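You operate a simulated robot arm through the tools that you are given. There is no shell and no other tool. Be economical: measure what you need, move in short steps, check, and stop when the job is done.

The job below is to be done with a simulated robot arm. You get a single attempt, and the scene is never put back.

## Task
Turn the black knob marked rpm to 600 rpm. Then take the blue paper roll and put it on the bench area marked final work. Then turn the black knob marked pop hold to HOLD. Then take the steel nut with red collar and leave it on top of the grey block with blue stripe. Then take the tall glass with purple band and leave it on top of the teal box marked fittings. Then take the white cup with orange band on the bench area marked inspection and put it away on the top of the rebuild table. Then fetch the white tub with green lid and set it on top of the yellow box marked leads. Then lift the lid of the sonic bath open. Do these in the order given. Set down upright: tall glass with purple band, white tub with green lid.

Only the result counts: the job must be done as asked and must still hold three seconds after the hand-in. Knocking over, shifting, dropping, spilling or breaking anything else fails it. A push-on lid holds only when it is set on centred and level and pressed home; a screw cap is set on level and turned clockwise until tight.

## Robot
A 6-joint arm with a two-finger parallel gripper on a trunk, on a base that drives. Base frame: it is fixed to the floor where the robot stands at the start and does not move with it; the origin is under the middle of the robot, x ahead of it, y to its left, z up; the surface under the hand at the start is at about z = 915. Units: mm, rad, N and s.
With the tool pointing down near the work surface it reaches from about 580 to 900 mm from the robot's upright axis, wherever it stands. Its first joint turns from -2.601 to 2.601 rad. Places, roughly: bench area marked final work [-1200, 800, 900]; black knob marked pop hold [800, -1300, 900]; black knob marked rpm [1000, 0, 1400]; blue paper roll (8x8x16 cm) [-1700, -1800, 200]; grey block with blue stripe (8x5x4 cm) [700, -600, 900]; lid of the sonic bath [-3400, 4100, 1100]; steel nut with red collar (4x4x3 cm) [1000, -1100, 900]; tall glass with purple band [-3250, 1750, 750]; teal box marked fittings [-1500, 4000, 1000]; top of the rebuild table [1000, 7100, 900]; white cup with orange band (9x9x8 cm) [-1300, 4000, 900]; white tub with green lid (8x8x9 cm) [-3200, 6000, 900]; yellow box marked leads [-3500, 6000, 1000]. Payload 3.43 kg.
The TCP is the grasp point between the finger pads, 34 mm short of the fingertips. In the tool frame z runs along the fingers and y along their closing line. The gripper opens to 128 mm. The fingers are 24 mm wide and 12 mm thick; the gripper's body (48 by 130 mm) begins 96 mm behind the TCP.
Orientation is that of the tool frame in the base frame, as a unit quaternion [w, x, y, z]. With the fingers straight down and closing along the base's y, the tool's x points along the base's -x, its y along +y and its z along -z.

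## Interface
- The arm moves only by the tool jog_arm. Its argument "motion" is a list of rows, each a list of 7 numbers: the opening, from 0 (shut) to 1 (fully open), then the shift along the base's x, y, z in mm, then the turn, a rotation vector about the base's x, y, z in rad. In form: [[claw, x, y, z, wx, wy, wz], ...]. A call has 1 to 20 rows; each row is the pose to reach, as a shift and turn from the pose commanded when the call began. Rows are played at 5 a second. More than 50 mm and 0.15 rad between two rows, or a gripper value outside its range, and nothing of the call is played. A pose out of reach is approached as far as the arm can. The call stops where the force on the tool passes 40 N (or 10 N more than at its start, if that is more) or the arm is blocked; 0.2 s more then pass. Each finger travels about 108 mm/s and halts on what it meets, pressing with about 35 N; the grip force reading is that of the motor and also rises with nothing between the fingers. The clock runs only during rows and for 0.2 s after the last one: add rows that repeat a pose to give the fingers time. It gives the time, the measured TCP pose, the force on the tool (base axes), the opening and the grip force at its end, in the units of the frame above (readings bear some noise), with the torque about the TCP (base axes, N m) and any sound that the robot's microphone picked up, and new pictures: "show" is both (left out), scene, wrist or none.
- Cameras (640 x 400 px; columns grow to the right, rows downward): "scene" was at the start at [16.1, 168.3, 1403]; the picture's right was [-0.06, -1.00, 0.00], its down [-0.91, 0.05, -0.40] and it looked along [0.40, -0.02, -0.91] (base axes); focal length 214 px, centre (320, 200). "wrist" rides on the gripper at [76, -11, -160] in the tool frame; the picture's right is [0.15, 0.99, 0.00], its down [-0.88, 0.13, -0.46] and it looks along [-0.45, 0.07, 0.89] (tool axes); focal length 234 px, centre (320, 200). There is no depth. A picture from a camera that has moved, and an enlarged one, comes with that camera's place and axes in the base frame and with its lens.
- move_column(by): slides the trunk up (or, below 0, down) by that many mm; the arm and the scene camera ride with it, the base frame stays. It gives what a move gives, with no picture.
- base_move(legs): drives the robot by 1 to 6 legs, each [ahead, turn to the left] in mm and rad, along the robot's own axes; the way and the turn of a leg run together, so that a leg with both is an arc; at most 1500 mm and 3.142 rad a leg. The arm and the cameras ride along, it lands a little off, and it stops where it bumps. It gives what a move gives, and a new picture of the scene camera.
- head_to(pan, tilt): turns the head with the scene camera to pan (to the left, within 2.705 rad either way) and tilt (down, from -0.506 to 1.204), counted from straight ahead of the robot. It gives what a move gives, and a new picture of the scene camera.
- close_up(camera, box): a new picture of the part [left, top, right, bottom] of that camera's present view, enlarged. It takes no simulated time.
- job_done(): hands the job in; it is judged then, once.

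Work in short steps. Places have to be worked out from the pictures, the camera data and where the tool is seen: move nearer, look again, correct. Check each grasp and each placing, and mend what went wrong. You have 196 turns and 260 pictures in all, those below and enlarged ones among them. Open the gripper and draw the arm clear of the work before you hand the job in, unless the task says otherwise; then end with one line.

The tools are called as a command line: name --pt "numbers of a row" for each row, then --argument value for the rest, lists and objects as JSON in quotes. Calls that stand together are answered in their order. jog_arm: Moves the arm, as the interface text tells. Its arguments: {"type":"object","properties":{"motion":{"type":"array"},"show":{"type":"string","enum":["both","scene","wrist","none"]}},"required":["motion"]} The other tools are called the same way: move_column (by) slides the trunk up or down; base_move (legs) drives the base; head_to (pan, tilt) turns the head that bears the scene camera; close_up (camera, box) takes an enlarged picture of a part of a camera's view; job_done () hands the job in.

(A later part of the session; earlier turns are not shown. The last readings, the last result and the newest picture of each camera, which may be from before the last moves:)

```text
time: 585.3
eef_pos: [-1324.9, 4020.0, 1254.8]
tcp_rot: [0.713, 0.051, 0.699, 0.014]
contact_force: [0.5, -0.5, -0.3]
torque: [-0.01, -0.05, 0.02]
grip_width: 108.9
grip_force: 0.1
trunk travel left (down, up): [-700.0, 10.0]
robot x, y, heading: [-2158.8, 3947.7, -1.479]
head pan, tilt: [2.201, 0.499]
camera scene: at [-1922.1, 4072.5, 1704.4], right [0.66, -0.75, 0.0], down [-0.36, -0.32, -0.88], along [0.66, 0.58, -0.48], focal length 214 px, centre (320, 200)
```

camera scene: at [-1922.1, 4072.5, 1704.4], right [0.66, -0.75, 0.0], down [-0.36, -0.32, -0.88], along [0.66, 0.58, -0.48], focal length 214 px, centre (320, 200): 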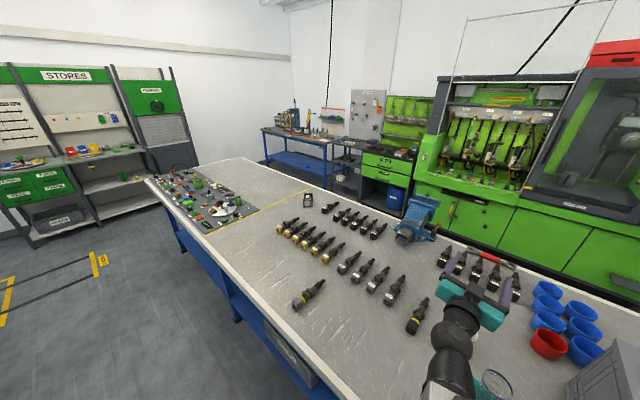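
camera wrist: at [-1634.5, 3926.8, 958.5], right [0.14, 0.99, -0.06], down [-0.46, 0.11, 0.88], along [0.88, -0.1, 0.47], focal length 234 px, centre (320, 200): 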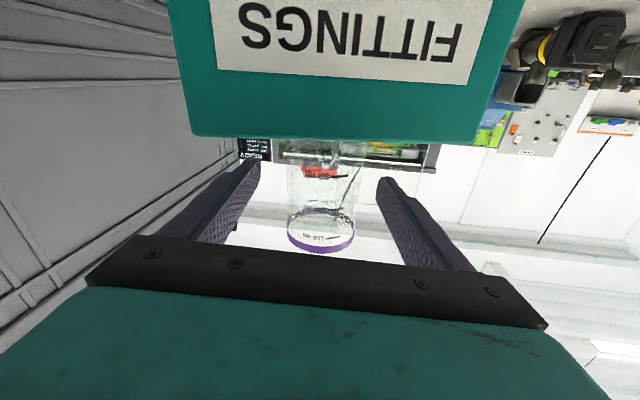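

Now I pitch the hand down above the cup (≈[-1289,3987]) and look.

jog_arm --pt "0.9 3 -3 0 -0.003 0.13 0.009" --pt "1 6 -6 0 -0.005 0.26 0.019" --pt "1 9 -9 0 -0.008 0.4 0.028" --pt "1 12 -12 0 -0.01 0.53 0.038" --pt "1 15 -15 0 -0.013 0.66 0.048" --pt "1 18 -18 -5 -0.016 0.8 0.057" --pt "1 21 -21 -15 -0.018 0.93 0.067" --pt "1 24 -24 -30 -0.021 1.06 0.076" --pt "1 27 -27 -50 -0.023 1.19 0.086" --pt "1 30 -30 -75 -0.026 1.32 0.095" --pt "1 33 -32 -100 -0.029 1.46 0.105" --pt "1 36 -33 -130 -0.031 1.588 0.114" --pt "1 36 -33 -135 -0.031 1.588 0.114" --show "wrist"

```text
time: 588.1
eef_pos: [-1289.4, 3988.3, 1120.5]
tcp_rot: [-0.001, -0.001, 1.0, 0.0]
contact_force: [0.2, 0.2, 0.4]
torque: [0.03, -0.03, 0.01]
grip_width: 128.3
grip_force: 0.1
trunk travel left (down, up): [-700.0, 10.0]
robot x, y, heading: [-2157.7, 3956.3, -1.48]
head pan, tilt: [2.201, 0.499]
camera wrist: at [-1363.7, 3974.8, 1279.5], right [-0.15, 0.99, 0.0], down [0.88, 0.13, 0.45], along [0.45, 0.07, -0.89], focal length 234 px, centre (320, 200)
```

wrist: 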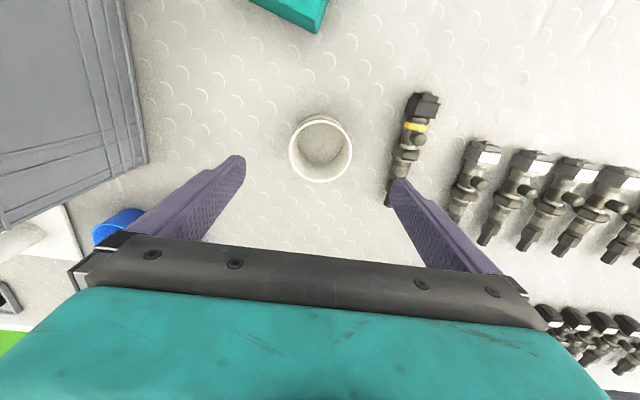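

The cup is exactly centred. I descend and close on it.

jog_arm --pt "1 1 0 -45 0 0 0" --pt "1 2 0 -90 0 0 0" --pt "1 2 0 -130 0 0 0" --pt "1 2 0 -155 0 0 0" --pt "1 2 0 -162 0 0 0" --pt "0.85 2 0 -162 0 0 0" --pt "0.7 2 0 -162 0 0 0" --pt "0.55 2 0 -162 0 0 0" --pt "0.45 2 0 -162 0 0 0" --pt "0.45 2 0 -162 0 0 0" --show "none"

jog_arm --pt "0.45 0 0 10 0 0 0" --pt "0.45 0 0 50 0 0 0" --pt "0.45 0 0 95 0 0 0" --pt "0.45 0 0 140 0 0 0" --pt "0.45 0 0 180 0 0 0" --show "wrist"

```text
time: 590.3
eef_pos: [-1286.3, 3987.5, 957.0]
tcp_rot: [0.0, -0.002, 1.0, 0.0]
contact_force: [0.4, 0.4, -0.6]
torque: [-0.01, 0.03, 0.02]
grip_width: 82.3
grip_force: 34.7
trunk travel left (down, up): [-700.0, 10.0]
robot x, y, heading: [-2159.0, 3956.1, -1.48]
head pan, tilt: [2.201, 0.499]
```

```text
time: 591.5
eef_pos: [-1286.4, 3989.4, 1138.0]
tcp_rot: [0.0, 0.0, 1.0, 0.0]
contact_force: [0.0, -0.3, -0.2]
torque: [-0.01, -0.03, -0.01]
grip_width: 82.3
grip_force: 35.3
trunk travel left (down, up): [-700.0, 10.0]
robot x, y, heading: [-2158.2, 3953.3, -1.477]
head pan, tilt: [2.201, 0.499]
camera wrist: at [-1360.7, 3975.4, 1297.6], right [-0.15, 0.99, 0.0], down [0.88, 0.13, 0.46], along [0.45, 0.07, -0.89], focal length 234 px, centre (320, 200)
```

wrist: 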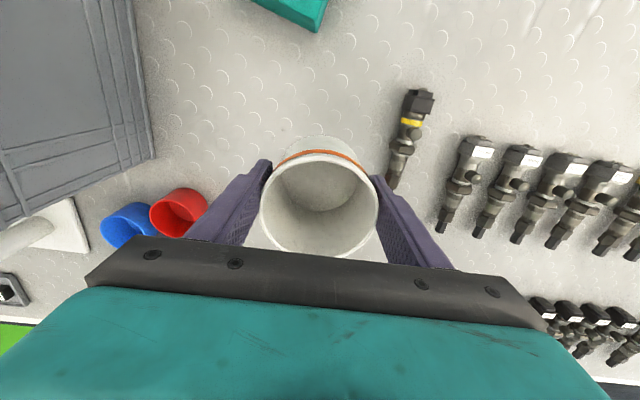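

Cup held. I raise it high and turn the base around to face up the lane.

jog_arm --pt "0.45 -5 0 40 0 0 0" --pt "0.45 -20 0 80 0 0 0" --pt "0.45 -35 0 120 0 0 0" --pt "0.45 -50 0 160 0 0 0" --pt "0.45 -60 0 190 0 0 0" --show "none"

base_move --legs '[[0, 1.5], [0, 1.5]]'

```text
time: 592.2
eef_pos: [-1304.1, 3986.2, 1226.0]
tcp_rot: [0.008, -0.001, 1.0, 0.0]
contact_force: [8.2, 0.0, -13.4]
torque: [0.0, 0.35, -0.02]
grip_width: 82.2
grip_force: 35.0
trunk travel left (down, up): [-700.0, 10.0]
robot x, y, heading: [-2153.8, 3949.3, -1.478]
head pan, tilt: [2.201, 0.499]
stopped in row 3: the force on the tool passed its limit at 72 N (the readings are from after the stop); the commanded pose is now the measured one
```

```text
time: 594.3
eef_pos: [-1344.7, 4221.0, 1226.2]
tcp_rot: [0.01, -0.141, 0.99, 0.001]
contact_force: [5.1, 1.6, -6.8]
torque: [-0.1, 0.17, 0.03]
grip_width: 82.4
grip_force: 35.2
trunk travel left (down, up): [-700.0, 10.0]
robot x, y, heading: [-2146.7, 3958.2, -1.237]
head pan, tilt: [2.201, 0.499]
stopped in leg 1: the force on the tool passed its limit at 41 N (the readings are from after the stop); the commanded pose is now the measured one
camera scene: at [-1945.8, 4129.0, 1704.3], right [0.82, -0.57, 0.0], down [-0.27, -0.39, -0.88], along [0.5, 0.72, -0.48], focal length 214 px, centre (320, 200)
```

scene: 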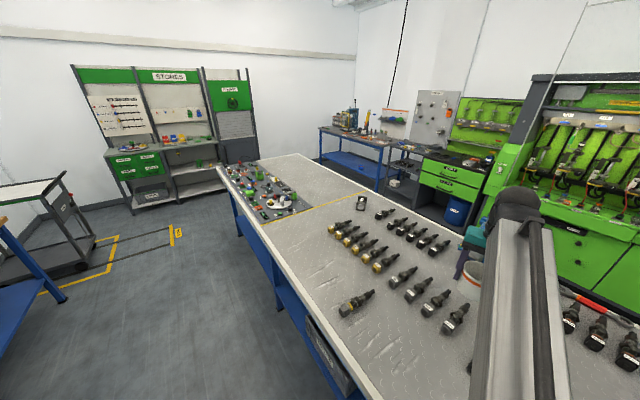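

The hand touches the forearm again at this height, tripping the limit. I lower 70 mm and resume the turn.

jog_arm --pt "0.45 5 2 -10 0 0 0" --pt "0.45 10 4 -40 0 0 0" --pt "0.45 10 4 -70 0 0 0" --show "none"

base_move --legs '[[0, 1.4], [0, 1.4]]'

```text
time: 595.1
eef_pos: [-1333.8, 4226.5, 1156.8]
tcp_rot: [0.008, -0.141, 0.99, 0.001]
contact_force: [0.2, -0.3, 0.1]
torque: [-0.01, 0.0, 0.0]
grip_width: 82.5
grip_force: 35.0
trunk travel left (down, up): [-700.0, 10.0]
robot x, y, heading: [-2142.0, 3951.5, -1.238]
head pan, tilt: [2.201, 0.499]
```

```text
time: 603.7
eef_pos: [-2955.5, 4207.2, 1159.1]
tcp_rot: [-0.001, 0.985, -0.174, -0.011]
contact_force: [1.9, 0.5, 0.8]
torque: [-0.02, 0.05, 0.01]
grip_width: 81.7
grip_force: 35.1
trunk travel left (down, up): [-700.0, 10.0]
robot x, y, heading: [-2283.7, 3996.0, 1.285]
head pan, tilt: [2.201, 0.499]
stopped in leg 2: the robot was blocked; the commanded pose is now the measured one
camera scene: at [-2533.8, 3969.8, 1705.1], right [-0.33, 0.94, 0.0], down [0.45, 0.16, -0.88], along [-0.83, -0.29, -0.48], focal length 214 px, centre (320, 200)
```

scene: 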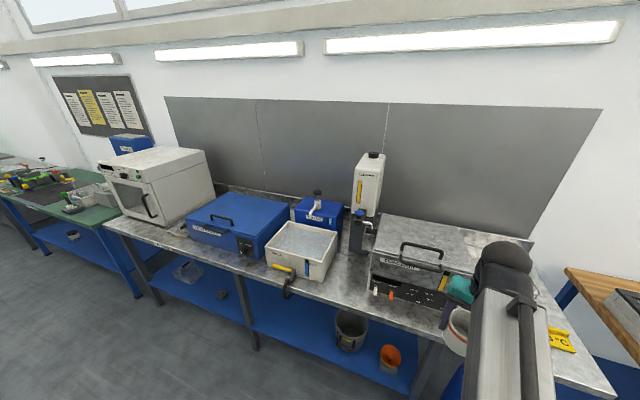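

Now I swing the arm to the front (clockwise) so it leads while driving.

jog_arm --pt "0.45 16.5 46.3 0 0 0 -0.07" --pt "0.45 36.1 91.4 0 0 0 -0.14" --pt "0.45 58.8 135 0 0 0 -0.21" --pt "0.45 84.4 176.9 0 0 0 -0.279" --pt "0.45 113 216.9 0 0 0 -0.349" --pt "0.45 144.2 254.8 0 0 0 -0.419" --pt "0.45 178.1 290.4 0 0 0 -0.489" --pt "0.45 214.3 323.6 0 0 0 -0.558" --pt "0.45 252.7 354.2 0 0 0 -0.628" --pt "0.45 293.2 382 0 0 0 -0.698" --pt "0.45 335.6 407 0 0 0 -0.768" --pt "0.45 379.6 428.9 0 0 0 -0.838" --pt "0.45 425 447.7 0 0 0 -0.908" --pt "0.45 471.6 463.3 0 0 0 -0.977" --pt "0.45 519.1 475.6 0 0 0 -1.047" --pt "0.45 567.4 484.6 0 0 0 -1.117" --pt "0.45 616.3 490.1 0 0 0 -1.187" --pt "0.45 665.4 492.3 0 0 0 -1.257" --pt "0.45 714.5 491 0 0 0 -1.326" --show "none"

base_move --legs '[[0, 0.35], [1500, 0], [1150, 0]]'

```text
time: 607.7
eef_pos: [-2245.6, 4700.4, 1158.9]
tcp_rot: [0.006, -0.669, 0.743, 0.006]
contact_force: [0.7, -0.1, -0.6]
torque: [-0.02, 0.01, -0.02]
grip_width: 81.6
grip_force: 35.4
trunk travel left (down, up): [-700.0, 10.0]
robot x, y, heading: [-2281.3, 3995.5, 1.282]
head pan, tilt: [2.201, 0.499]
```

```text
time: 624.0
eef_pos: [-2650.2, 7345.7, 1157.4]
tcp_rot: [-0.006, 0.789, -0.614, -0.008]
contact_force: [-0.2, -0.1, -1.3]
torque: [-0.01, 0.0, -0.01]
grip_width: 80.6
grip_force: 34.1
trunk travel left (down, up): [-700.0, 10.0]
robot x, y, heading: [-2440.1, 6674.3, 1.64]
head pan, tilt: [2.201, 0.499]
camera scene: at [-2673.1, 6562.3, 1704.4], right [-0.64, 0.77, 0.0], down [0.37, 0.31, -0.88], along [-0.68, -0.56, -0.48], focal length 214 px, centre (320, 200)
```

scene: 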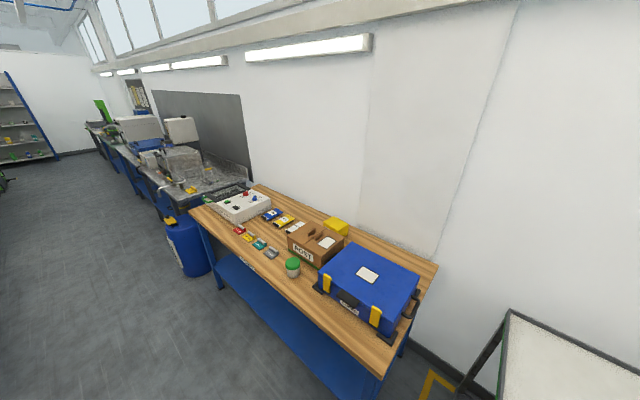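

I passed the tub ([-3168,5983]) and yellow box ([-3517,6002]) – noted. Now I turn right round the bench end and head for the rebuild table.

base_move --legs '[[0, -1.34], [900, 0], [0, -0.3], [1150, 0]]'

head_to --pan -0.1 --tilt 0.45

```text
time: 641.3
eef_pos: [258.9, 7089.1, 1157.7]
tcp_rot: [0.009, -0.084, 0.996, 0.001]
contact_force: [0.4, 0.1, 0.3]
torque: [0.03, -0.01, -0.01]
grip_width: 80.4
grip_force: 35.2
trunk travel left (down, up): [-700.0, 10.0]
robot x, y, heading: [-427.9, 6931.3, -0.023]
head pan, tilt: [2.201, 0.499]
camera scene: at [-519.7, 7177.7, 1704.4], right [0.82, 0.57, 0.0], down [0.27, -0.39, -0.88], along [-0.5, 0.72, -0.48], focal length 214 px, centre (320, 200)
```

scene: 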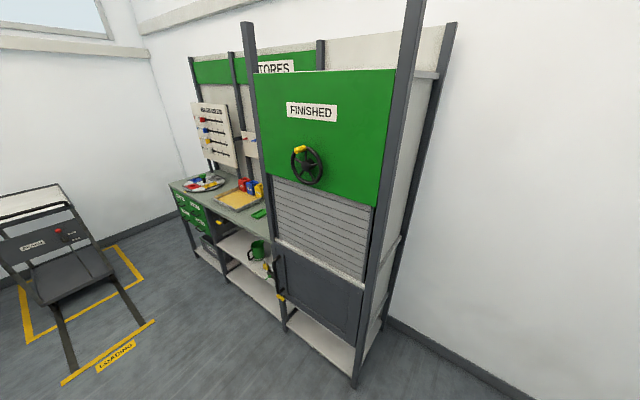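

```text
time: 643.5
eef_pos: [259.9, 7088.2, 1158.4]
tcp_rot: [0.009, -0.083, 0.997, 0.0]
contact_force: [0.8, -0.1, -0.8]
torque: [-0.02, 0.02, 0.02]
grip_width: 80.4
grip_force: 35.2
trunk travel left (down, up): [-700.0, 10.0]
robot x, y, heading: [-426.6, 6936.0, -0.021]
head pan, tilt: [-0.099, 0.45]
camera scene: at [-376.6, 7092.4, 1708.8], right [-0.12, -0.99, 0.0], down [-0.43, 0.05, -0.9], along [0.89, -0.11, -0.44], focal length 214 px, centre (320, 200)
```

scene: 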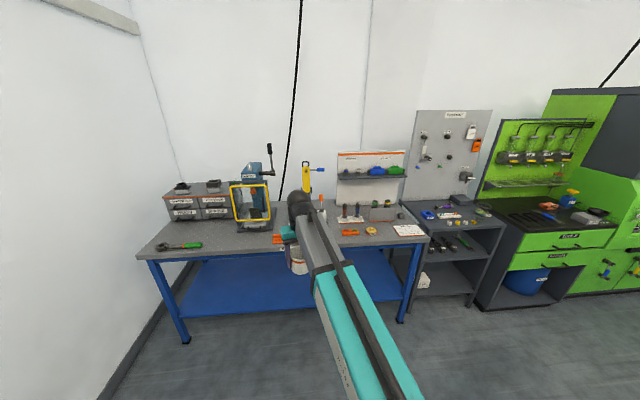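

I see the rebuild table (front edge x≈660). I zoom to find a free spot.

close_up --camera "scene" --box '[130, 160, 450, 280]'

```text
2.00 times, centred on (290, 220) of scene
camera zoom: at [-376.6, 7092.4, 1708.8], right [-0.12, -0.99, 0.0], down [-0.43, 0.05, -0.9], along [0.89, -0.11, -0.44], focal length 429 px, centre (380, 160)
```

zoom: 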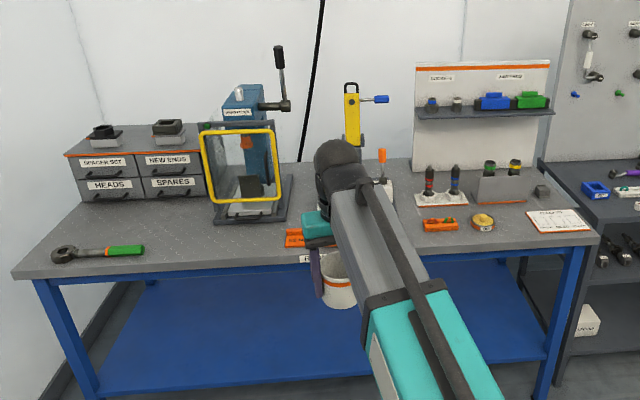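

Free spot at ≈[770,7510]. I drive closer.

base_move --legs '[[0, 0.5], [540, 0]]'

```text
time: 648.8
eef_pos: [563.8, 7657.9, 1155.4]
tcp_rot: [0.009, -0.333, 0.943, 0.002]
contact_force: [0.4, -0.7, -0.5]
torque: [-0.05, 0.0, 0.01]
grip_width: 79.7
grip_force: 35.1
trunk travel left (down, up): [-700.0, 10.0]
robot x, y, heading: [45.8, 7182.5, 0.504]
head pan, tilt: [-0.099, 0.45]
camera scene: at [9.8, 7346.0, 1708.8], right [0.39, -0.92, 0.0], down [-0.4, -0.17, -0.9], along [0.83, 0.35, -0.44], focal length 214 px, centre (320, 200)
```

scene: 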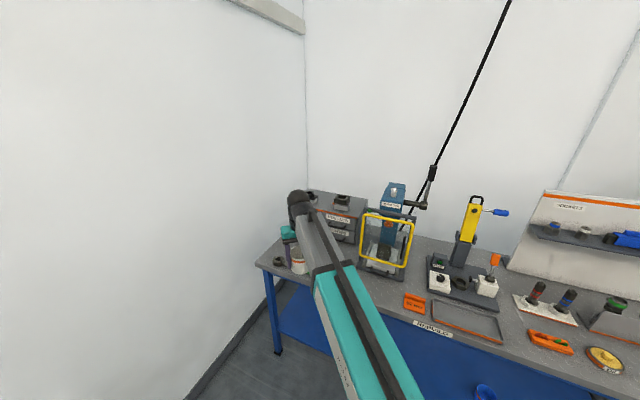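

I move over the free spot [760,7540] and lower to just above the table.

jog_arm --pt "0.45 40 -24 0 0 0 0" --pt "0.45 80 -48 0 0 0 0" --pt "0.45 120 -72 0 0 0 0" --pt "0.45 160 -96 -10 0 0 0" --pt "0.45 196 -118 -30 0 0 0" --pt "0.45 196 -118 -75 0 0 0" --pt "0.45 196 -118 -120 0 0 0" --pt "0.45 196 -118 -155 0 0 0" --pt "0.45 196 -118 -170 0 0 0" --show "wrist"

```text
time: 650.8
eef_pos: [760.2, 7539.4, 988.4]
tcp_rot: [0.009, -0.332, 0.943, 0.003]
contact_force: [-0.1, -0.8, -1.2]
torque: [0.01, -0.01, -0.03]
grip_width: 79.8
grip_force: 34.8
trunk travel left (down, up): [-700.0, 10.0]
robot x, y, heading: [38.8, 7179.3, 0.499]
head pan, tilt: [-0.099, 0.45]
camera wrist: at [705.6, 7480.1, 1146.6], right [-0.74, 0.68, 0.0], down [0.6, 0.65, 0.47], along [0.32, 0.34, -0.88], focal length 234 px, centre (320, 200)
```

wrist: 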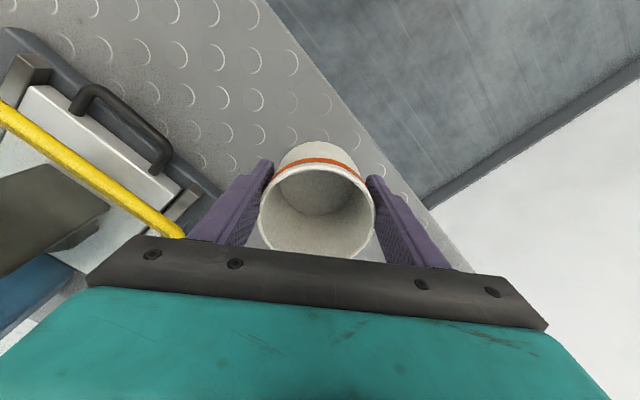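

The table edge is at x≈707 (top z≈863), so I shift the cup inward to [790,7565] and lower to contact.

jog_arm --pt "0.45 15 13 0 0 0 0" --pt "0.45 30 26 0 0 0 0" --pt "0.45 30 26 -25 0 0 0" --pt "0.45 30 26 -45 0 0 0" --pt "0.45 30 26 -53 0 0 0" --pt "0.45 30 26 -57 0 0 0" --pt "0.45 30 26 -61 0 0 0" --pt "0.45 30 26 -65 0 0 0" --pt "0.45 30 26 -69 0 0 0" --pt "0.45 30 26 -73 0 0 0" --pt "0.45 30 26 -77 0 0 0" --pt "0.45 30 26 -81 0 0 0" --show "none"

```text
time: 653.4
eef_pos: [788.3, 7564.3, 914.1]
tcp_rot: [0.009, -0.333, 0.943, 0.003]
contact_force: [-7.8, -5.6, 19.0]
torque: [0.22, 0.39, 0.09]
grip_width: 79.2
grip_force: 35.1
trunk travel left (down, up): [-700.0, 10.0]
robot x, y, heading: [45.5, 7183.7, 0.5]
head pan, tilt: [-0.099, 0.45]
stopped in row 12: the force on the tool passed its limit at 42 N (the readings are from after the stop); the commanded pose is now the measured one
```

Contact. I ease off, open and rise, then check.

jog_arm --pt "0.55 0 0 2 0 0 0" --pt "0.65 0 0 2 0 0 0" --pt "0.8 0 0 3 0 0 0" --pt "0.95 0 0 4 0 0 0" --pt "0.95 0 0 40 0 0 0" --pt "0.95 0 0 85 0 0 0" --pt "0.95 0 0 130 0 0 0" --pt "0.95 -5 -3 175 0 0 0" --show "wrist"

```text
time: 655.2
eef_pos: [781.4, 7564.2, 1085.6]
tcp_rot: [0.01, -0.333, 0.943, 0.003]
contact_force: [-0.8, -0.1, -0.6]
torque: [-0.02, 0.0, 0.03]
grip_width: 121.6
grip_force: 0.1
trunk travel left (down, up): [-700.0, 10.0]
robot x, y, heading: [46.2, 7182.1, 0.5]
head pan, tilt: [-0.099, 0.45]
camera wrist: at [728.3, 7505.2, 1243.1], right [-0.74, 0.68, 0.0], down [0.6, 0.65, 0.47], along [0.32, 0.35, -0.88], focal length 234 px, centre (320, 200)
```

wrist: 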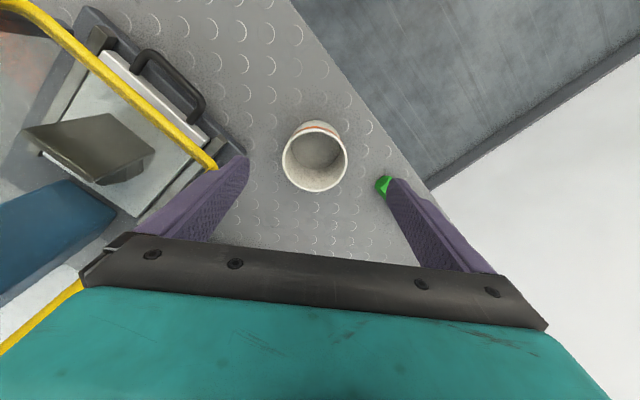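

The cup stands on the rebuild table. Next the tub: I drive back round to the wooden table.

base_move --legs '[[-500, 0], [0, 2.64], [1500, 0], [220, 0], [0, 1.29], [880, 0]]'

```text
time: 686.1
eef_pos: [-2548.2, 5221.9, 1084.3]
tcp_rot: [0.006, 0.731, 0.682, -0.007]
contact_force: [-0.3, -0.4, -0.8]
torque: [0.01, -0.05, -0.02]
grip_width: 121.5
grip_force: 0.0
trunk travel left (down, up): [-700.0, 10.0]
robot x, y, heading: [-2327.6, 6022.3, -1.817]
head pan, tilt: [-0.099, 0.45]
camera scene: at [-2181.0, 5940.3, 1708.8], right [-0.94, 0.34, 0.0], down [0.15, 0.41, -0.9], along [-0.3, -0.85, -0.44], focal length 214 px, centre (320, 200)
```

scene: 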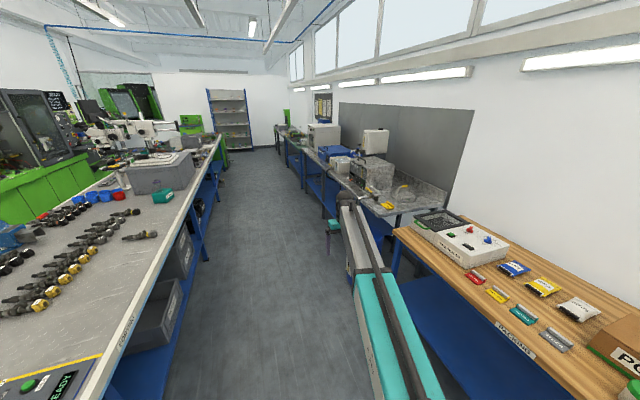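

I turn right so the hand comes over the tub.

base_move --legs '[[0, -1.25]]'

close_up --camera "wrist" --box '[0, 0, 640, 400]'

```text
time: 690.8
eef_pos: [-3157.1, 5990.2, 1084.5]
tcp_rot: [0.002, 0.993, 0.119, -0.01]
contact_force: [0.1, -0.2, -0.2]
torque: [0.03, 0.03, 0.0]
grip_width: 121.7
grip_force: 0.1
trunk travel left (down, up): [-700.0, 10.0]
robot x, y, heading: [-2328.5, 6038.4, -3.065]
head pan, tilt: [-0.099, 0.45]
camera scene: at [-2359.0, 5877.7, 1708.8], right [0.03, 1.0, 0.0], down [0.43, -0.01, -0.9], along [-0.9, 0.03, -0.43], focal length 214 px, centre (320, 200)
```

scene: 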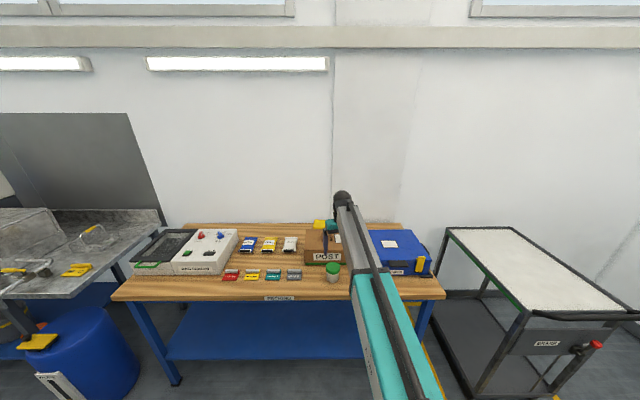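

```text
1.00 times, centred on (320, 200) of wrist (not enlarged: the box is as wide or as high as the picture)
camera zoom: at [-3083.5, 6017.8, 1243.0], right [0.38, -0.93, 0.0], down [-0.82, -0.33, 0.47], along [-0.44, -0.17, -0.88], focal length 234 px, centre (320, 200)
```

zoom: 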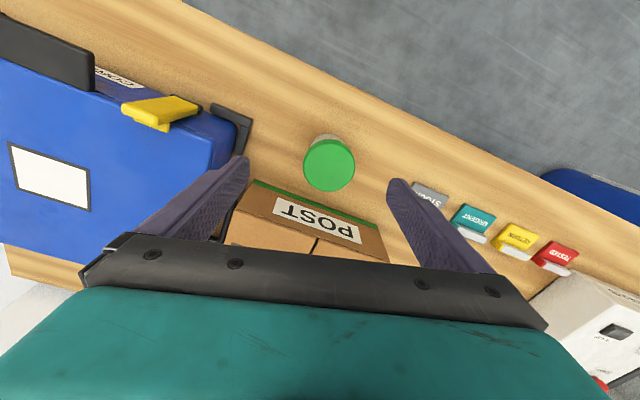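

Tub lid is at [-3178,5970,938] (table ≈848). I shift, descend and grip the tub body.

jog_arm --pt "0.95 -11 -10 -15 0 0 0" --pt "0.95 -21 -20 -50 0 0 0" --pt "0.95 -21 -20 -95 0 0 0" --pt "0.95 -21 -20 -135 0 0 0" --pt "0.95 -21 -20 -165 0 0 0" --pt "0.95 -21 -20 -180 0 0 0" --pt "0.8 -21 -20 -180 0 0 0" --pt "0.65 -21 -20 -180 0 0 0" --pt "0.5 -21 -20 -180 0 0 0" --pt "0.4 -21 -20 -180 0 0 0" --pt "0.4 -21 -20 -180 0 0 0" --show "wrist"

```text
time: 693.2
eef_pos: [-3180.3, 5972.8, 904.6]
tcp_rot: [0.0, 0.993, 0.118, -0.01]
contact_force: [-0.6, -0.2, -0.3]
torque: [0.03, 0.03, 0.03]
grip_width: 71.4
grip_force: 35.1
trunk travel left (down, up): [-700.0, 10.0]
robot x, y, heading: [-2327.7, 6044.0, -3.071]
head pan, tilt: [-0.099, 0.45]
camera wrist: at [-3105.5, 5999.5, 1062.7], right [0.38, -0.93, 0.0], down [-0.82, -0.33, 0.47], along [-0.44, -0.18, -0.88], focal length 234 px, centre (320, 200)
```

wrist: 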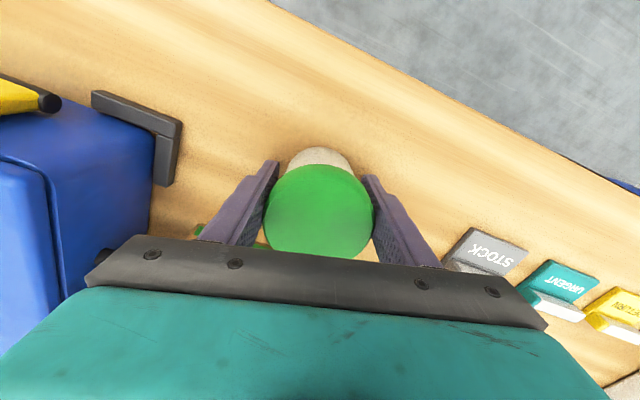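

Gripped (71 mm). I lift it and drive forward 300 mm so the yellow box comes within reach.

jog_arm --pt "0.4 0 0 12 0 0 0" --pt "0.4 0 0 55 0 0 0" --pt "0.4 0 0 100 0 0 0" --pt "0.4 0 0 145 0 0 0" --pt "0.4 0 0 190 0 0 0" --pt "0.4 0 0 225 0 0 0" --show "none"

base_move --legs '[[300, 0]]'

close_up --camera "wrist" --box '[0, 0, 640, 400]'

```text
time: 694.6
eef_pos: [-3176.7, 5971.1, 1128.7]
tcp_rot: [0.001, 0.993, 0.118, -0.009]
contact_force: [-0.1, 0.0, -1.5]
torque: [0.0, -0.02, -0.01]
grip_width: 71.5
grip_force: 34.8
trunk travel left (down, up): [-700.0, 10.0]
robot x, y, heading: [-2325.7, 6040.8, -3.071]
head pan, tilt: [-0.099, 0.45]
```

```text
time: 696.8
eef_pos: [-3473.6, 5946.2, 1127.6]
tcp_rot: [0.002, 0.993, 0.121, -0.009]
contact_force: [-1.9, -0.3, -2.8]
torque: [-0.02, -0.03, 0.03]
grip_width: 71.7
grip_force: 34.8
trunk travel left (down, up): [-700.0, 10.0]
robot x, y, heading: [-2621.8, 6020.7, -3.069]
head pan, tilt: [-0.099, 0.45]
camera scene: at [-2658.4, 5856.7, 1708.8], right [0.03, 1.0, 0.0], down [0.44, -0.01, -0.9], along [-0.9, 0.02, -0.44], focal length 214 px, centre (320, 200)
```

scene: 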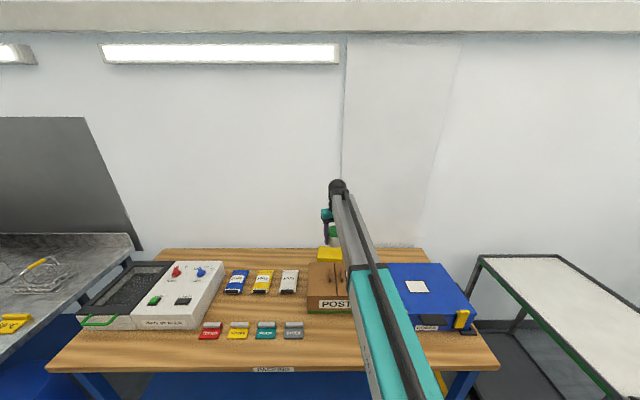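

```text
1.00 times, centred on (320, 200) of wrist (not enlarged: the box is as wide or as high as the picture)
camera zoom: at [-3400.4, 5975.0, 1285.1], right [0.38, -0.93, 0.0], down [-0.82, -0.33, 0.47], along [-0.44, -0.18, -0.88], focal length 234 px, centre (320, 200)
```

zoom: 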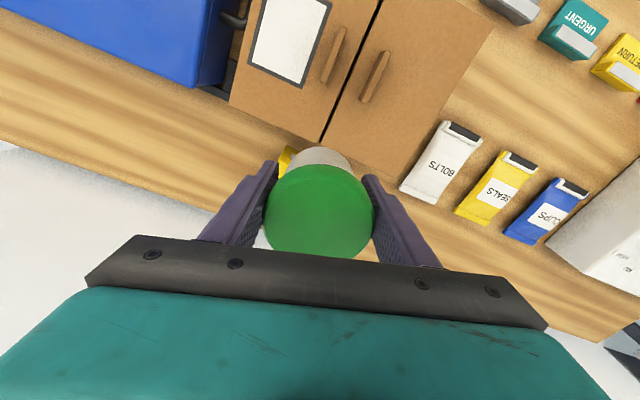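

The tub hides the yellow box below it. I pull the hand back 90 mm to see the box top.

jog_arm --pt "0.4 45 0 0 0 0 0" --pt "0.4 90 0 0 0 0 0" --pt "0.4 90 0 0 0 0 0" --show "wrist"

```text
time: 697.6
eef_pos: [-3379.7, 5946.4, 1125.1]
tcp_rot: [0.001, 0.993, 0.12, -0.009]
contact_force: [0.0, 0.6, -1.1]
torque: [0.01, -0.01, 0.0]
grip_width: 71.3
grip_force: 35.1
trunk travel left (down, up): [-700.0, 10.0]
robot x, y, heading: [-2628.3, 6021.7, -3.068]
head pan, tilt: [-0.099, 0.45]
camera wrist: at [-3307.1, 5974.9, 1283.3], right [0.38, -0.93, 0.0], down [-0.82, -0.33, 0.47], along [-0.44, -0.18, -0.88], focal length 234 px, centre (320, 200)
```

wrist: 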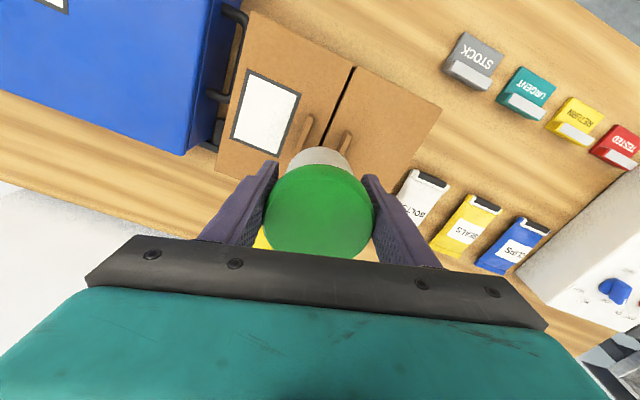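

I zoom the scene camera on the yellow box.

close_up --camera "scene" --box '[280, 215, 400, 290]'

```text
5.33 times, centred on (340, 252) of scene
camera zoom: at [-2657.7, 5856.9, 1708.8], right [0.03, 1.0, 0.0], down [0.44, -0.01, -0.9], along [-0.9, 0.02, -0.44], focal length 1144 px, centre (213, -80)
```

zoom: 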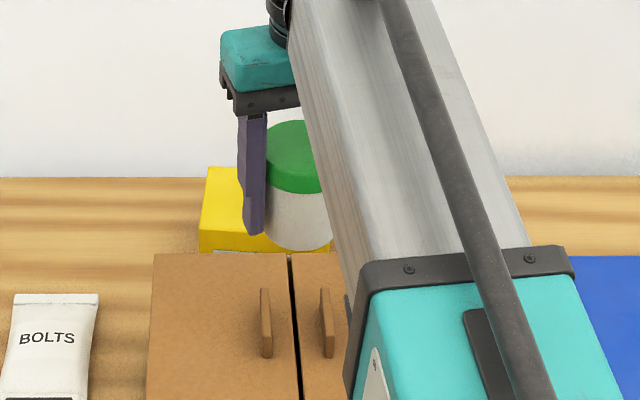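

Box top: x −3521…−3621, y 5864…5979, z≈950, centre ≈[-3570,5921]. I creep the base forward 90 mm for reach.

base_move --legs '[[90, 0]]'

jog_arm --pt "0.4 -30 -4 0 0 0 0" --pt "0.4 -60 -10 -10 0 0 0" --pt "0.4 -90 -18 -25 0 0 0" --show "none"

```text
time: 698.8
eef_pos: [-3472.3, 5939.9, 1123.9]
tcp_rot: [0.0, 0.993, 0.12, -0.009]
contact_force: [-0.7, -0.2, -0.9]
torque: [0.03, -0.04, 0.02]
grip_width: 71.3
grip_force: 35.1
trunk travel left (down, up): [-700.0, 10.0]
robot x, y, heading: [-2713.9, 6013.6, -3.067]
head pan, tilt: [-0.099, 0.45]
camera scene: at [-2750.1, 5850.0, 1708.7], right [0.03, 1.0, 0.0], down [0.44, -0.01, -0.9], along [-0.9, 0.02, -0.44], focal length 214 px, centre (320, 200)
```

scene: 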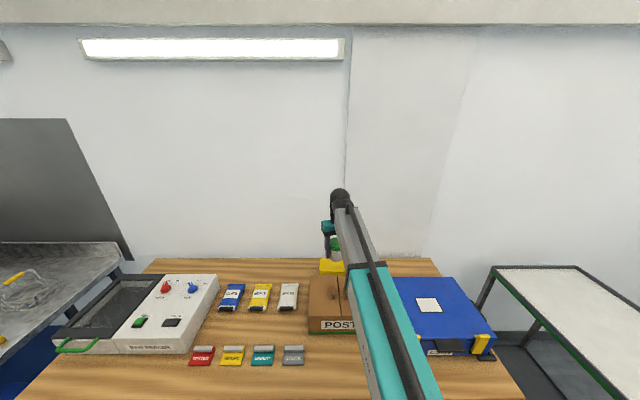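

```text
time: 699.6
eef_pos: [-3562.4, 5923.5, 1098.2]
tcp_rot: [0.001, 0.993, 0.121, -0.009]
contact_force: [-0.3, 0.2, -0.2]
torque: [-0.03, -0.02, 0.03]
grip_width: 71.5
grip_force: 34.9
trunk travel left (down, up): [-700.0, 10.0]
robot x, y, heading: [-2715.3, 6012.3, -3.067]
head pan, tilt: [-0.099, 0.45]
```

I lower to just above the box and check alignment.

jog_arm --pt "0.4 -4 -2 -35 0 0 0" --pt "0.4 -6 -3 -65 0 0 0" --pt "0.4 -6 -3 -70 0 0 0" --show "none"

close_up --camera "scene" --box '[280, 215, 400, 290]'

```text
time: 700.4
eef_pos: [-3569.7, 5919.8, 1028.3]
tcp_rot: [0.001, 0.993, 0.121, -0.01]
contact_force: [-0.2, 0.3, -2.7]
torque: [-0.01, -0.03, 0.05]
grip_width: 71.4
grip_force: 34.8
trunk travel left (down, up): [-700.0, 10.0]
robot x, y, heading: [-2718.4, 6014.7, -3.066]
head pan, tilt: [-0.099, 0.45]
```

```text
5.33 times, centred on (340, 252) of scene
camera zoom: at [-2747.9, 5850.2, 1708.8], right [0.03, 1.0, 0.0], down [0.44, -0.01, -0.9], along [-0.9, 0.02, -0.44], focal length 1144 px, centre (213, -80)
```

zoom: 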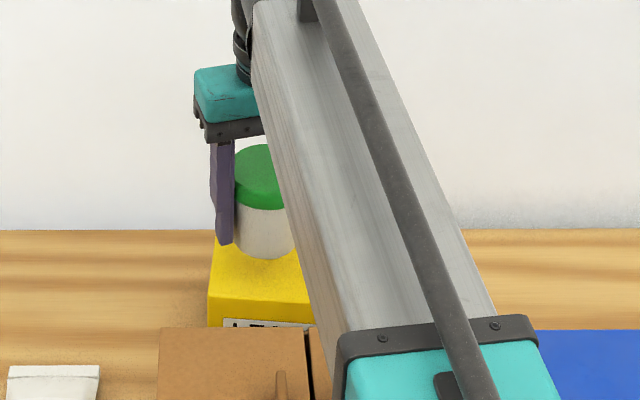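

Alignment refined: box centre ≈[-3562,5920], top z≈960. I shift 7 mm and lower to contact.

jog_arm --pt "0.4 4 0 0 0 0 0" --pt "0.4 7 0 -3 0 0 0" --pt "0.4 7 0 -6 0 0 0" --pt "0.4 7 0 -9 0 0 0" --pt "0.4 7 0 -12 0 0 0" --pt "0.4 7 0 -15 0 0 0" --pt "0.4 7 0 -18 0 0 0" --pt "0.4 7 0 -21 0 0 0" --pt "0.4 7 0 -24 0 0 0" --show "none"

```text
time: 702.4
eef_pos: [-3559.9, 5919.3, 1006.1]
tcp_rot: [0.001, 0.993, 0.121, -0.009]
contact_force: [0.2, -0.1, -2.0]
torque: [-0.01, -0.02, 0.01]
grip_width: 71.6
grip_force: 35.3
trunk travel left (down, up): [-700.0, 10.0]
robot x, y, heading: [-2715.0, 6011.1, -3.064]
head pan, tilt: [-0.099, 0.45]
```

No contact yet; I keep lowering.

jog_arm --pt "0.4 0 0 -3 0 0 0" --pt "0.4 0 0 -6 0 0 0" --pt "0.4 0 0 -9 0 0 0" --pt "0.4 0 0 -12 0 0 0" --pt "0.4 0 0 -15 0 0 0" --pt "0.4 0 0 -18 0 0 0" --pt "0.4 0 0 -21 0 0 0" --pt "0.4 0 0 -24 0 0 0" --pt "0.4 0 0 -27 0 0 0" --pt "0.4 0 0 -30 0 0 0" --pt "0.4 0 0 -33 0 0 0" --pt "0.4 0 0 -36 0 0 0" --show "none"

```text
time: 704.8
eef_pos: [-3558.6, 5918.7, 979.9]
tcp_rot: [0.0, 0.993, 0.12, -0.011]
contact_force: [4.0, 1.4, 17.9]
torque: [-0.2, -0.45, 0.15]
grip_width: 71.4
grip_force: 35.5
trunk travel left (down, up): [-700.0, 10.0]
robot x, y, heading: [-2716.7, 6014.1, -3.069]
head pan, tilt: [-0.099, 0.45]
stopped in row 12: the force on the tool passed its limit at 43 N (the readings are from after the stop); the commanded pose is now the measured one
```

Contact at TCP 980 means the top is lower (≈923), so the tub is too near the front edge. I lift, shift back 35 mm and lower again.

jog_arm --pt "0.4 0 0 8 0 0 0" --pt "0.4 0 0 16 0 0 0" --pt "0.4 -18 3 16 0 0 0" --pt "0.4 -36 6 16 0 0 0" --pt "0.4 -36 6 16 0 0 0" --show "none"

close_up --camera "scene" --box '[280, 215, 400, 290]'

```text
time: 706.0
eef_pos: [-3597.1, 5925.2, 992.5]
tcp_rot: [0.0, 0.993, 0.12, -0.01]
contact_force: [0.5, -0.1, -1.5]
torque: [0.04, 0.01, 0.01]
grip_width: 71.6
grip_force: 34.8
trunk travel left (down, up): [-700.0, 10.0]
robot x, y, heading: [-2712.8, 6012.3, -3.066]
head pan, tilt: [-0.099, 0.45]
```

```text
5.33 times, centred on (340, 252) of scene
camera zoom: at [-2747.7, 5850.2, 1708.8], right [0.03, 1.0, 0.0], down [0.43, -0.01, -0.9], along [-0.9, 0.02, -0.44], focal length 1144 px, centre (213, -80)
```

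zoom: 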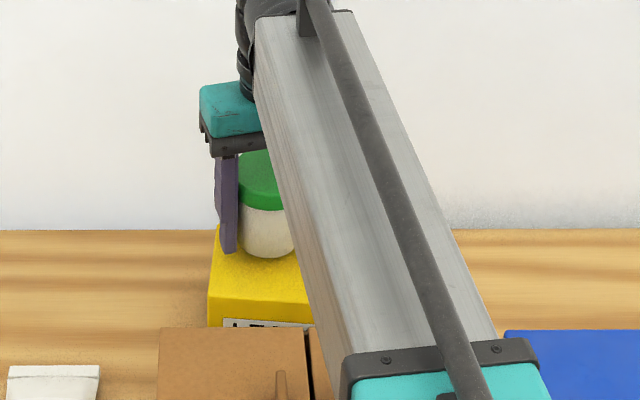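

Comparing visually, the best spot is ~23 mm forward of here. I shift and lower to contact.

jog_arm --pt "0.4 12 0 0 0 0 0" --pt "0.4 23 0 0 0 0 0" --pt "0.4 23 0 -4 0 0 0" --pt "0.4 23 0 -8 0 0 0" --pt "0.4 23 0 -11 0 0 0" --pt "0.4 23 0 -14 0 0 0" --pt "0.4 23 0 -17 0 0 0" --pt "0.4 23 0 -20 0 0 0" --show "none"

close_up --camera "scene" --box '[280, 215, 400, 290]'

```text
time: 708.0
eef_pos: [-3574.5, 5924.8, 978.9]
tcp_rot: [0.001, 0.993, 0.121, -0.016]
contact_force: [6.6, 0.0, 16.7]
torque: [-0.16, -0.56, 0.1]
grip_width: 71.6
grip_force: 34.4
trunk travel left (down, up): [-700.0, 10.0]
robot x, y, heading: [-2713.9, 6015.0, -3.069]
head pan, tilt: [-0.099, 0.45]
stopped in row 8: the force on the tool passed its limit at 42 N (the readings are from after the stop); the commanded pose is now the measured one
```

```text
5.33 times, centred on (340, 252) of scene
camera zoom: at [-2744.7, 5850.5, 1708.9], right [0.03, 1.0, 0.0], down [0.43, -0.01, -0.9], along [-0.9, 0.02, -0.43], focal length 1144 px, centre (213, -80)
```

zoom: 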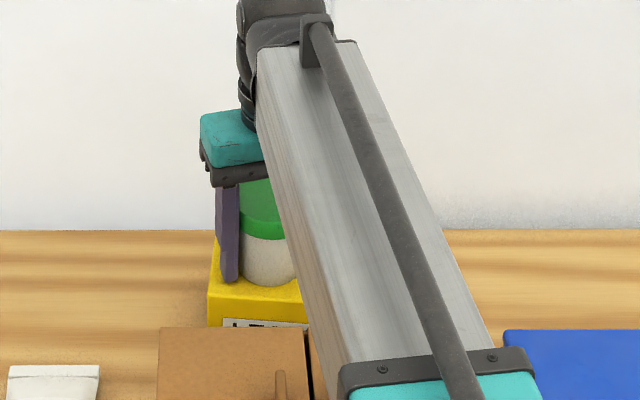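

The tub now sits well inside the box top. I ease off, open, and rise straight up.

jog_arm --pt "0.45 0 0 2 0 0 0" --pt "0.55 0 0 2 0 0 0" --pt "0.65 0 0 2 0 0 0" --pt "0.8 0 0 3 0 0 0" --pt "0.8 0 0 30 0 0 0" --pt "0.8 0 0 75 0 0 0" --pt "0.8 10 0 120 0 0 0" --pt "0.8 40 5 150 0 0 0" --show "none"

close_up --camera "scene" --box '[280, 215, 400, 290]'

```text
time: 709.8
eef_pos: [-3534.5, 5929.7, 1126.0]
tcp_rot: [0.001, 0.993, 0.12, -0.015]
contact_force: [0.0, 0.1, 0.1]
torque: [0.01, 0.05, 0.0]
grip_width: 102.4
grip_force: 0.1
trunk travel left (down, up): [-700.0, 10.0]
robot x, y, heading: [-2712.6, 6014.9, -3.069]
head pan, tilt: [-0.099, 0.45]
```

```text
5.33 times, centred on (340, 252) of scene
camera zoom: at [-2747.0, 5850.3, 1708.8], right [0.03, 1.0, 0.0], down [0.43, -0.01, -0.9], along [-0.9, 0.02, -0.43], focal length 1144 px, centre (213, -80)
```

zoom: 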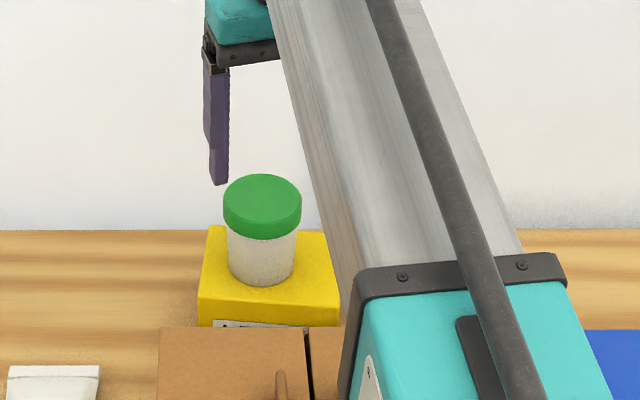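

The tub is set upright on the yellow box. Last: the sonic bath lid. I raise and level the hand, back off and drive down the lane.

jog_arm --pt "0.6 20 2 25 0 0.1 0" --pt "0.5 40 4 55 0 0.24 0" --pt "0.4 55 6 85 0 0.38 0" --pt "0.3 65 8 115 0 0.52 0" --pt "0.3 70 8 145 0 0.66 0" --pt "0.3 75 8 175 0 0.8 0" --pt "0.3 75 8 205 0 0.94 0" --pt "0.3 75 8 235 0 1.08 0" --pt "0.3 75 8 260 0 1.22 0" --pt "0.3 75 8 280 0 1.36 0" --pt "0.3 75 8 290 0 1.5 0" --show "none"

base_move --legs '[[-330, 0], [0, 1.5], [1500, 0], [120, 0]]'

head_to --pan -1.2 --tilt 0.5

```text
time: 712.1
eef_pos: [-3485.1, 5934.2, 1427.1]
tcp_rot: [-0.081, 0.716, 0.089, -0.688]
contact_force: [-1.0, -0.3, -1.0]
torque: [-0.02, 0.0, 0.03]
grip_width: 38.2
grip_force: 0.1
out of reach, approached as far as the arm can: row 10, 11
trunk travel left (down, up): [-700.0, 10.0]
robot x, y, heading: [-2715.8, 6015.0, -3.067]
head pan, tilt: [-0.099, 0.45]
```

```text
time: 718.6
eef_pos: [-2506.0, 5279.5, 1427.2]
tcp_rot: [-0.352, -0.517, -0.505, 0.595]
contact_force: [-0.5, 0.4, 0.3]
torque: [0.02, -0.04, 0.04]
grip_width: 38.1
grip_force: 0.1
trunk travel left (down, up): [-700.0, 10.0]
robot x, y, heading: [-2350.1, 6034.5, -1.782]
head pan, tilt: [-0.099, 0.45]
stopped in leg 2: the robot was blocked; the commanded pose is now the measured one
camera scene: at [-2198.7, 5957.9, 1709.2], right [-0.95, 0.31, 0.0], down [0.13, 0.41, -0.9], along [-0.27, -0.86, -0.43], focal length 214 px, centre (320, 200)
```

scene: 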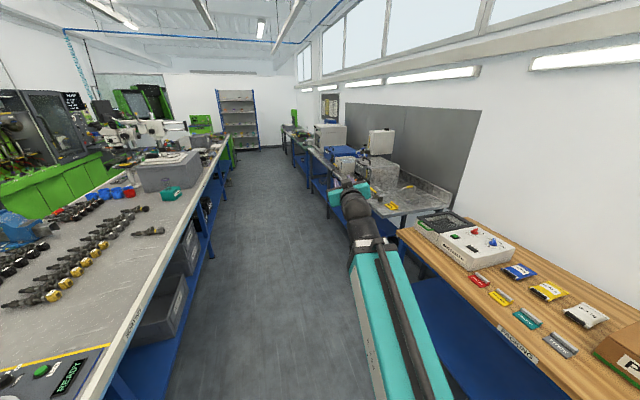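

```text
time: 720.0
eef_pos: [-2505.1, 5275.8, 1427.2]
tcp_rot: [-0.352, -0.517, -0.506, 0.594]
contact_force: [0.3, 0.7, -0.2]
torque: [0.02, -0.02, 0.0]
grip_width: 38.5
grip_force: 0.1
trunk travel left (down, up): [-700.0, 10.0]
robot x, y, heading: [-2347.3, 6038.7, -1.781]
head pan, tilt: [-1.201, 0.499]
camera scene: at [-2258.4, 6029.0, 1704.4], right [-0.16, 0.99, 0.0], down [0.47, 0.08, -0.88], along [-0.87, -0.14, -0.48], focal length 214 px, centre (320, 200)
```

scene: 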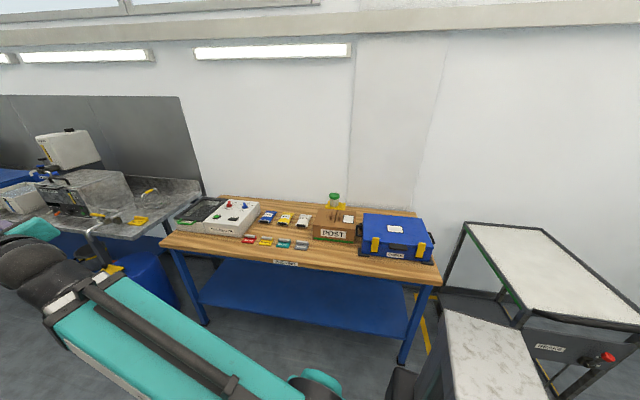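

Tub seen standing on the yellow box. I straighten a bit and drive down to the sonic bath, then turn to face it.

base_move --legs '[[0, 0.13], [1500, 0], [390, 0], [0, -1.49]]'

head_to --pan 0.1 --tilt 0.55

```text
time: 735.4
eef_pos: [-3232.1, 3953.8, 1426.9]
tcp_rot: [-0.02, 0.707, 0.153, -0.691]
contact_force: [-0.5, 0.3, 0.2]
torque: [-0.02, -0.01, 0.04]
grip_width: 38.3
grip_force: 0.0
trunk travel left (down, up): [-700.0, 10.0]
robot x, y, heading: [-2488.3, 4172.1, -2.908]
head pan, tilt: [-1.201, 0.499]
stopped in leg 4: the robot was blocked; the commanded pose is now the measured one
camera scene: at [-2455.7, 4091.4, 1704.3], right [0.82, 0.57, 0.0], down [0.27, -0.39, -0.88], along [-0.5, 0.72, -0.48], focal length 214 px, centre (320, 200)
```

scene: 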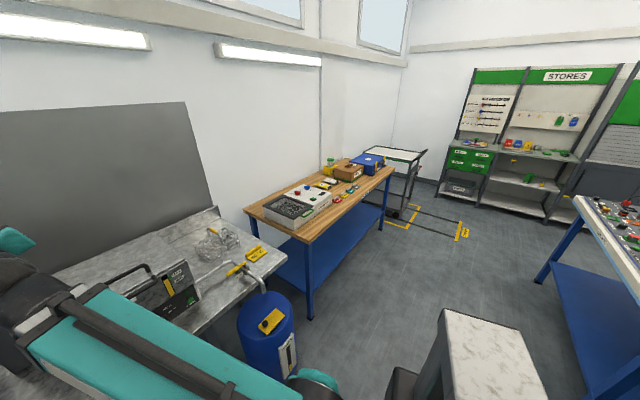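

```text
time: 736.9
eef_pos: [-3233.9, 3954.0, 1426.6]
tcp_rot: [-0.019, 0.707, 0.155, -0.69]
contact_force: [-1.0, -0.4, -0.6]
torque: [-0.03, 0.03, -0.01]
grip_width: 38.3
grip_force: 0.1
trunk travel left (down, up): [-700.0, 10.0]
robot x, y, heading: [-2490.3, 4169.1, -2.911]
head pan, tilt: [0.099, 0.55]
camera scene: at [-2490.6, 3988.0, 1699.8], right [-0.33, 0.95, 0.0], down [0.49, 0.17, -0.85], along [-0.81, -0.28, -0.52], focal length 214 px, centre (320, 200)
```

scene: 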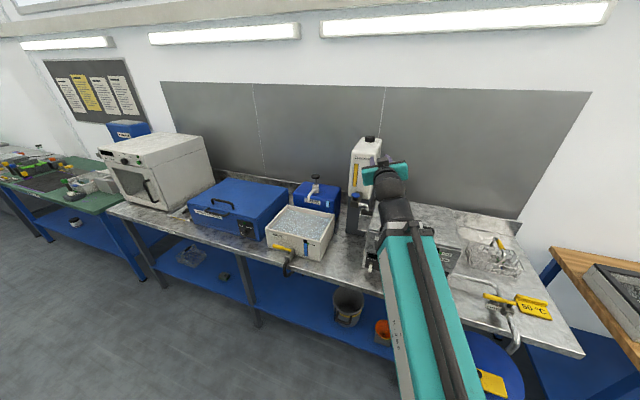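

My forearm hides the bath. I swing the arm left a bit and zoom on the bath.

jog_arm --pt "0.3 12 -45 0 0 0 0.06" --pt "0.3 27 -90 0 0 0 0.12" --pt "0.3 45 -135 0 0 0 0.18" --pt "0.3 66 -178 0 0 0 0.24" --pt "0.3 90 -220 0 0 0 0.31" --pt "0.3 117 -260 0 0 0 0.38" --show "none"

close_up --camera "scene" --box '[330, 170, 500, 276]'

```text
time: 738.3
eef_pos: [-3113.5, 3692.9, 1427.0]
tcp_rot: [-0.112, -0.665, -0.285, 0.681]
contact_force: [0.7, -0.5, 0.3]
torque: [0.03, -0.04, -0.02]
grip_width: 38.6
grip_force: 0.1
trunk travel left (down, up): [-700.0, 10.0]
robot x, y, heading: [-2487.5, 4176.1, -2.91]
head pan, tilt: [0.099, 0.55]
```

```text
3.76 times, centred on (415, 223) of scene
camera zoom: at [-2490.2, 3987.4, 1699.7], right [-0.33, 0.95, 0.0], down [0.49, 0.17, -0.85], along [-0.81, -0.28, -0.52], focal length 807 px, centre (-38, 113)
```

zoom: 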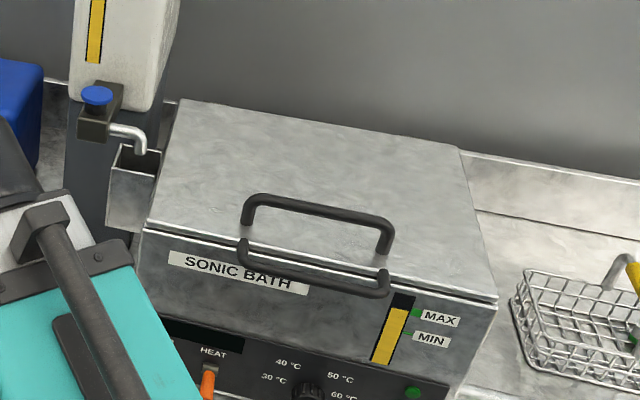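

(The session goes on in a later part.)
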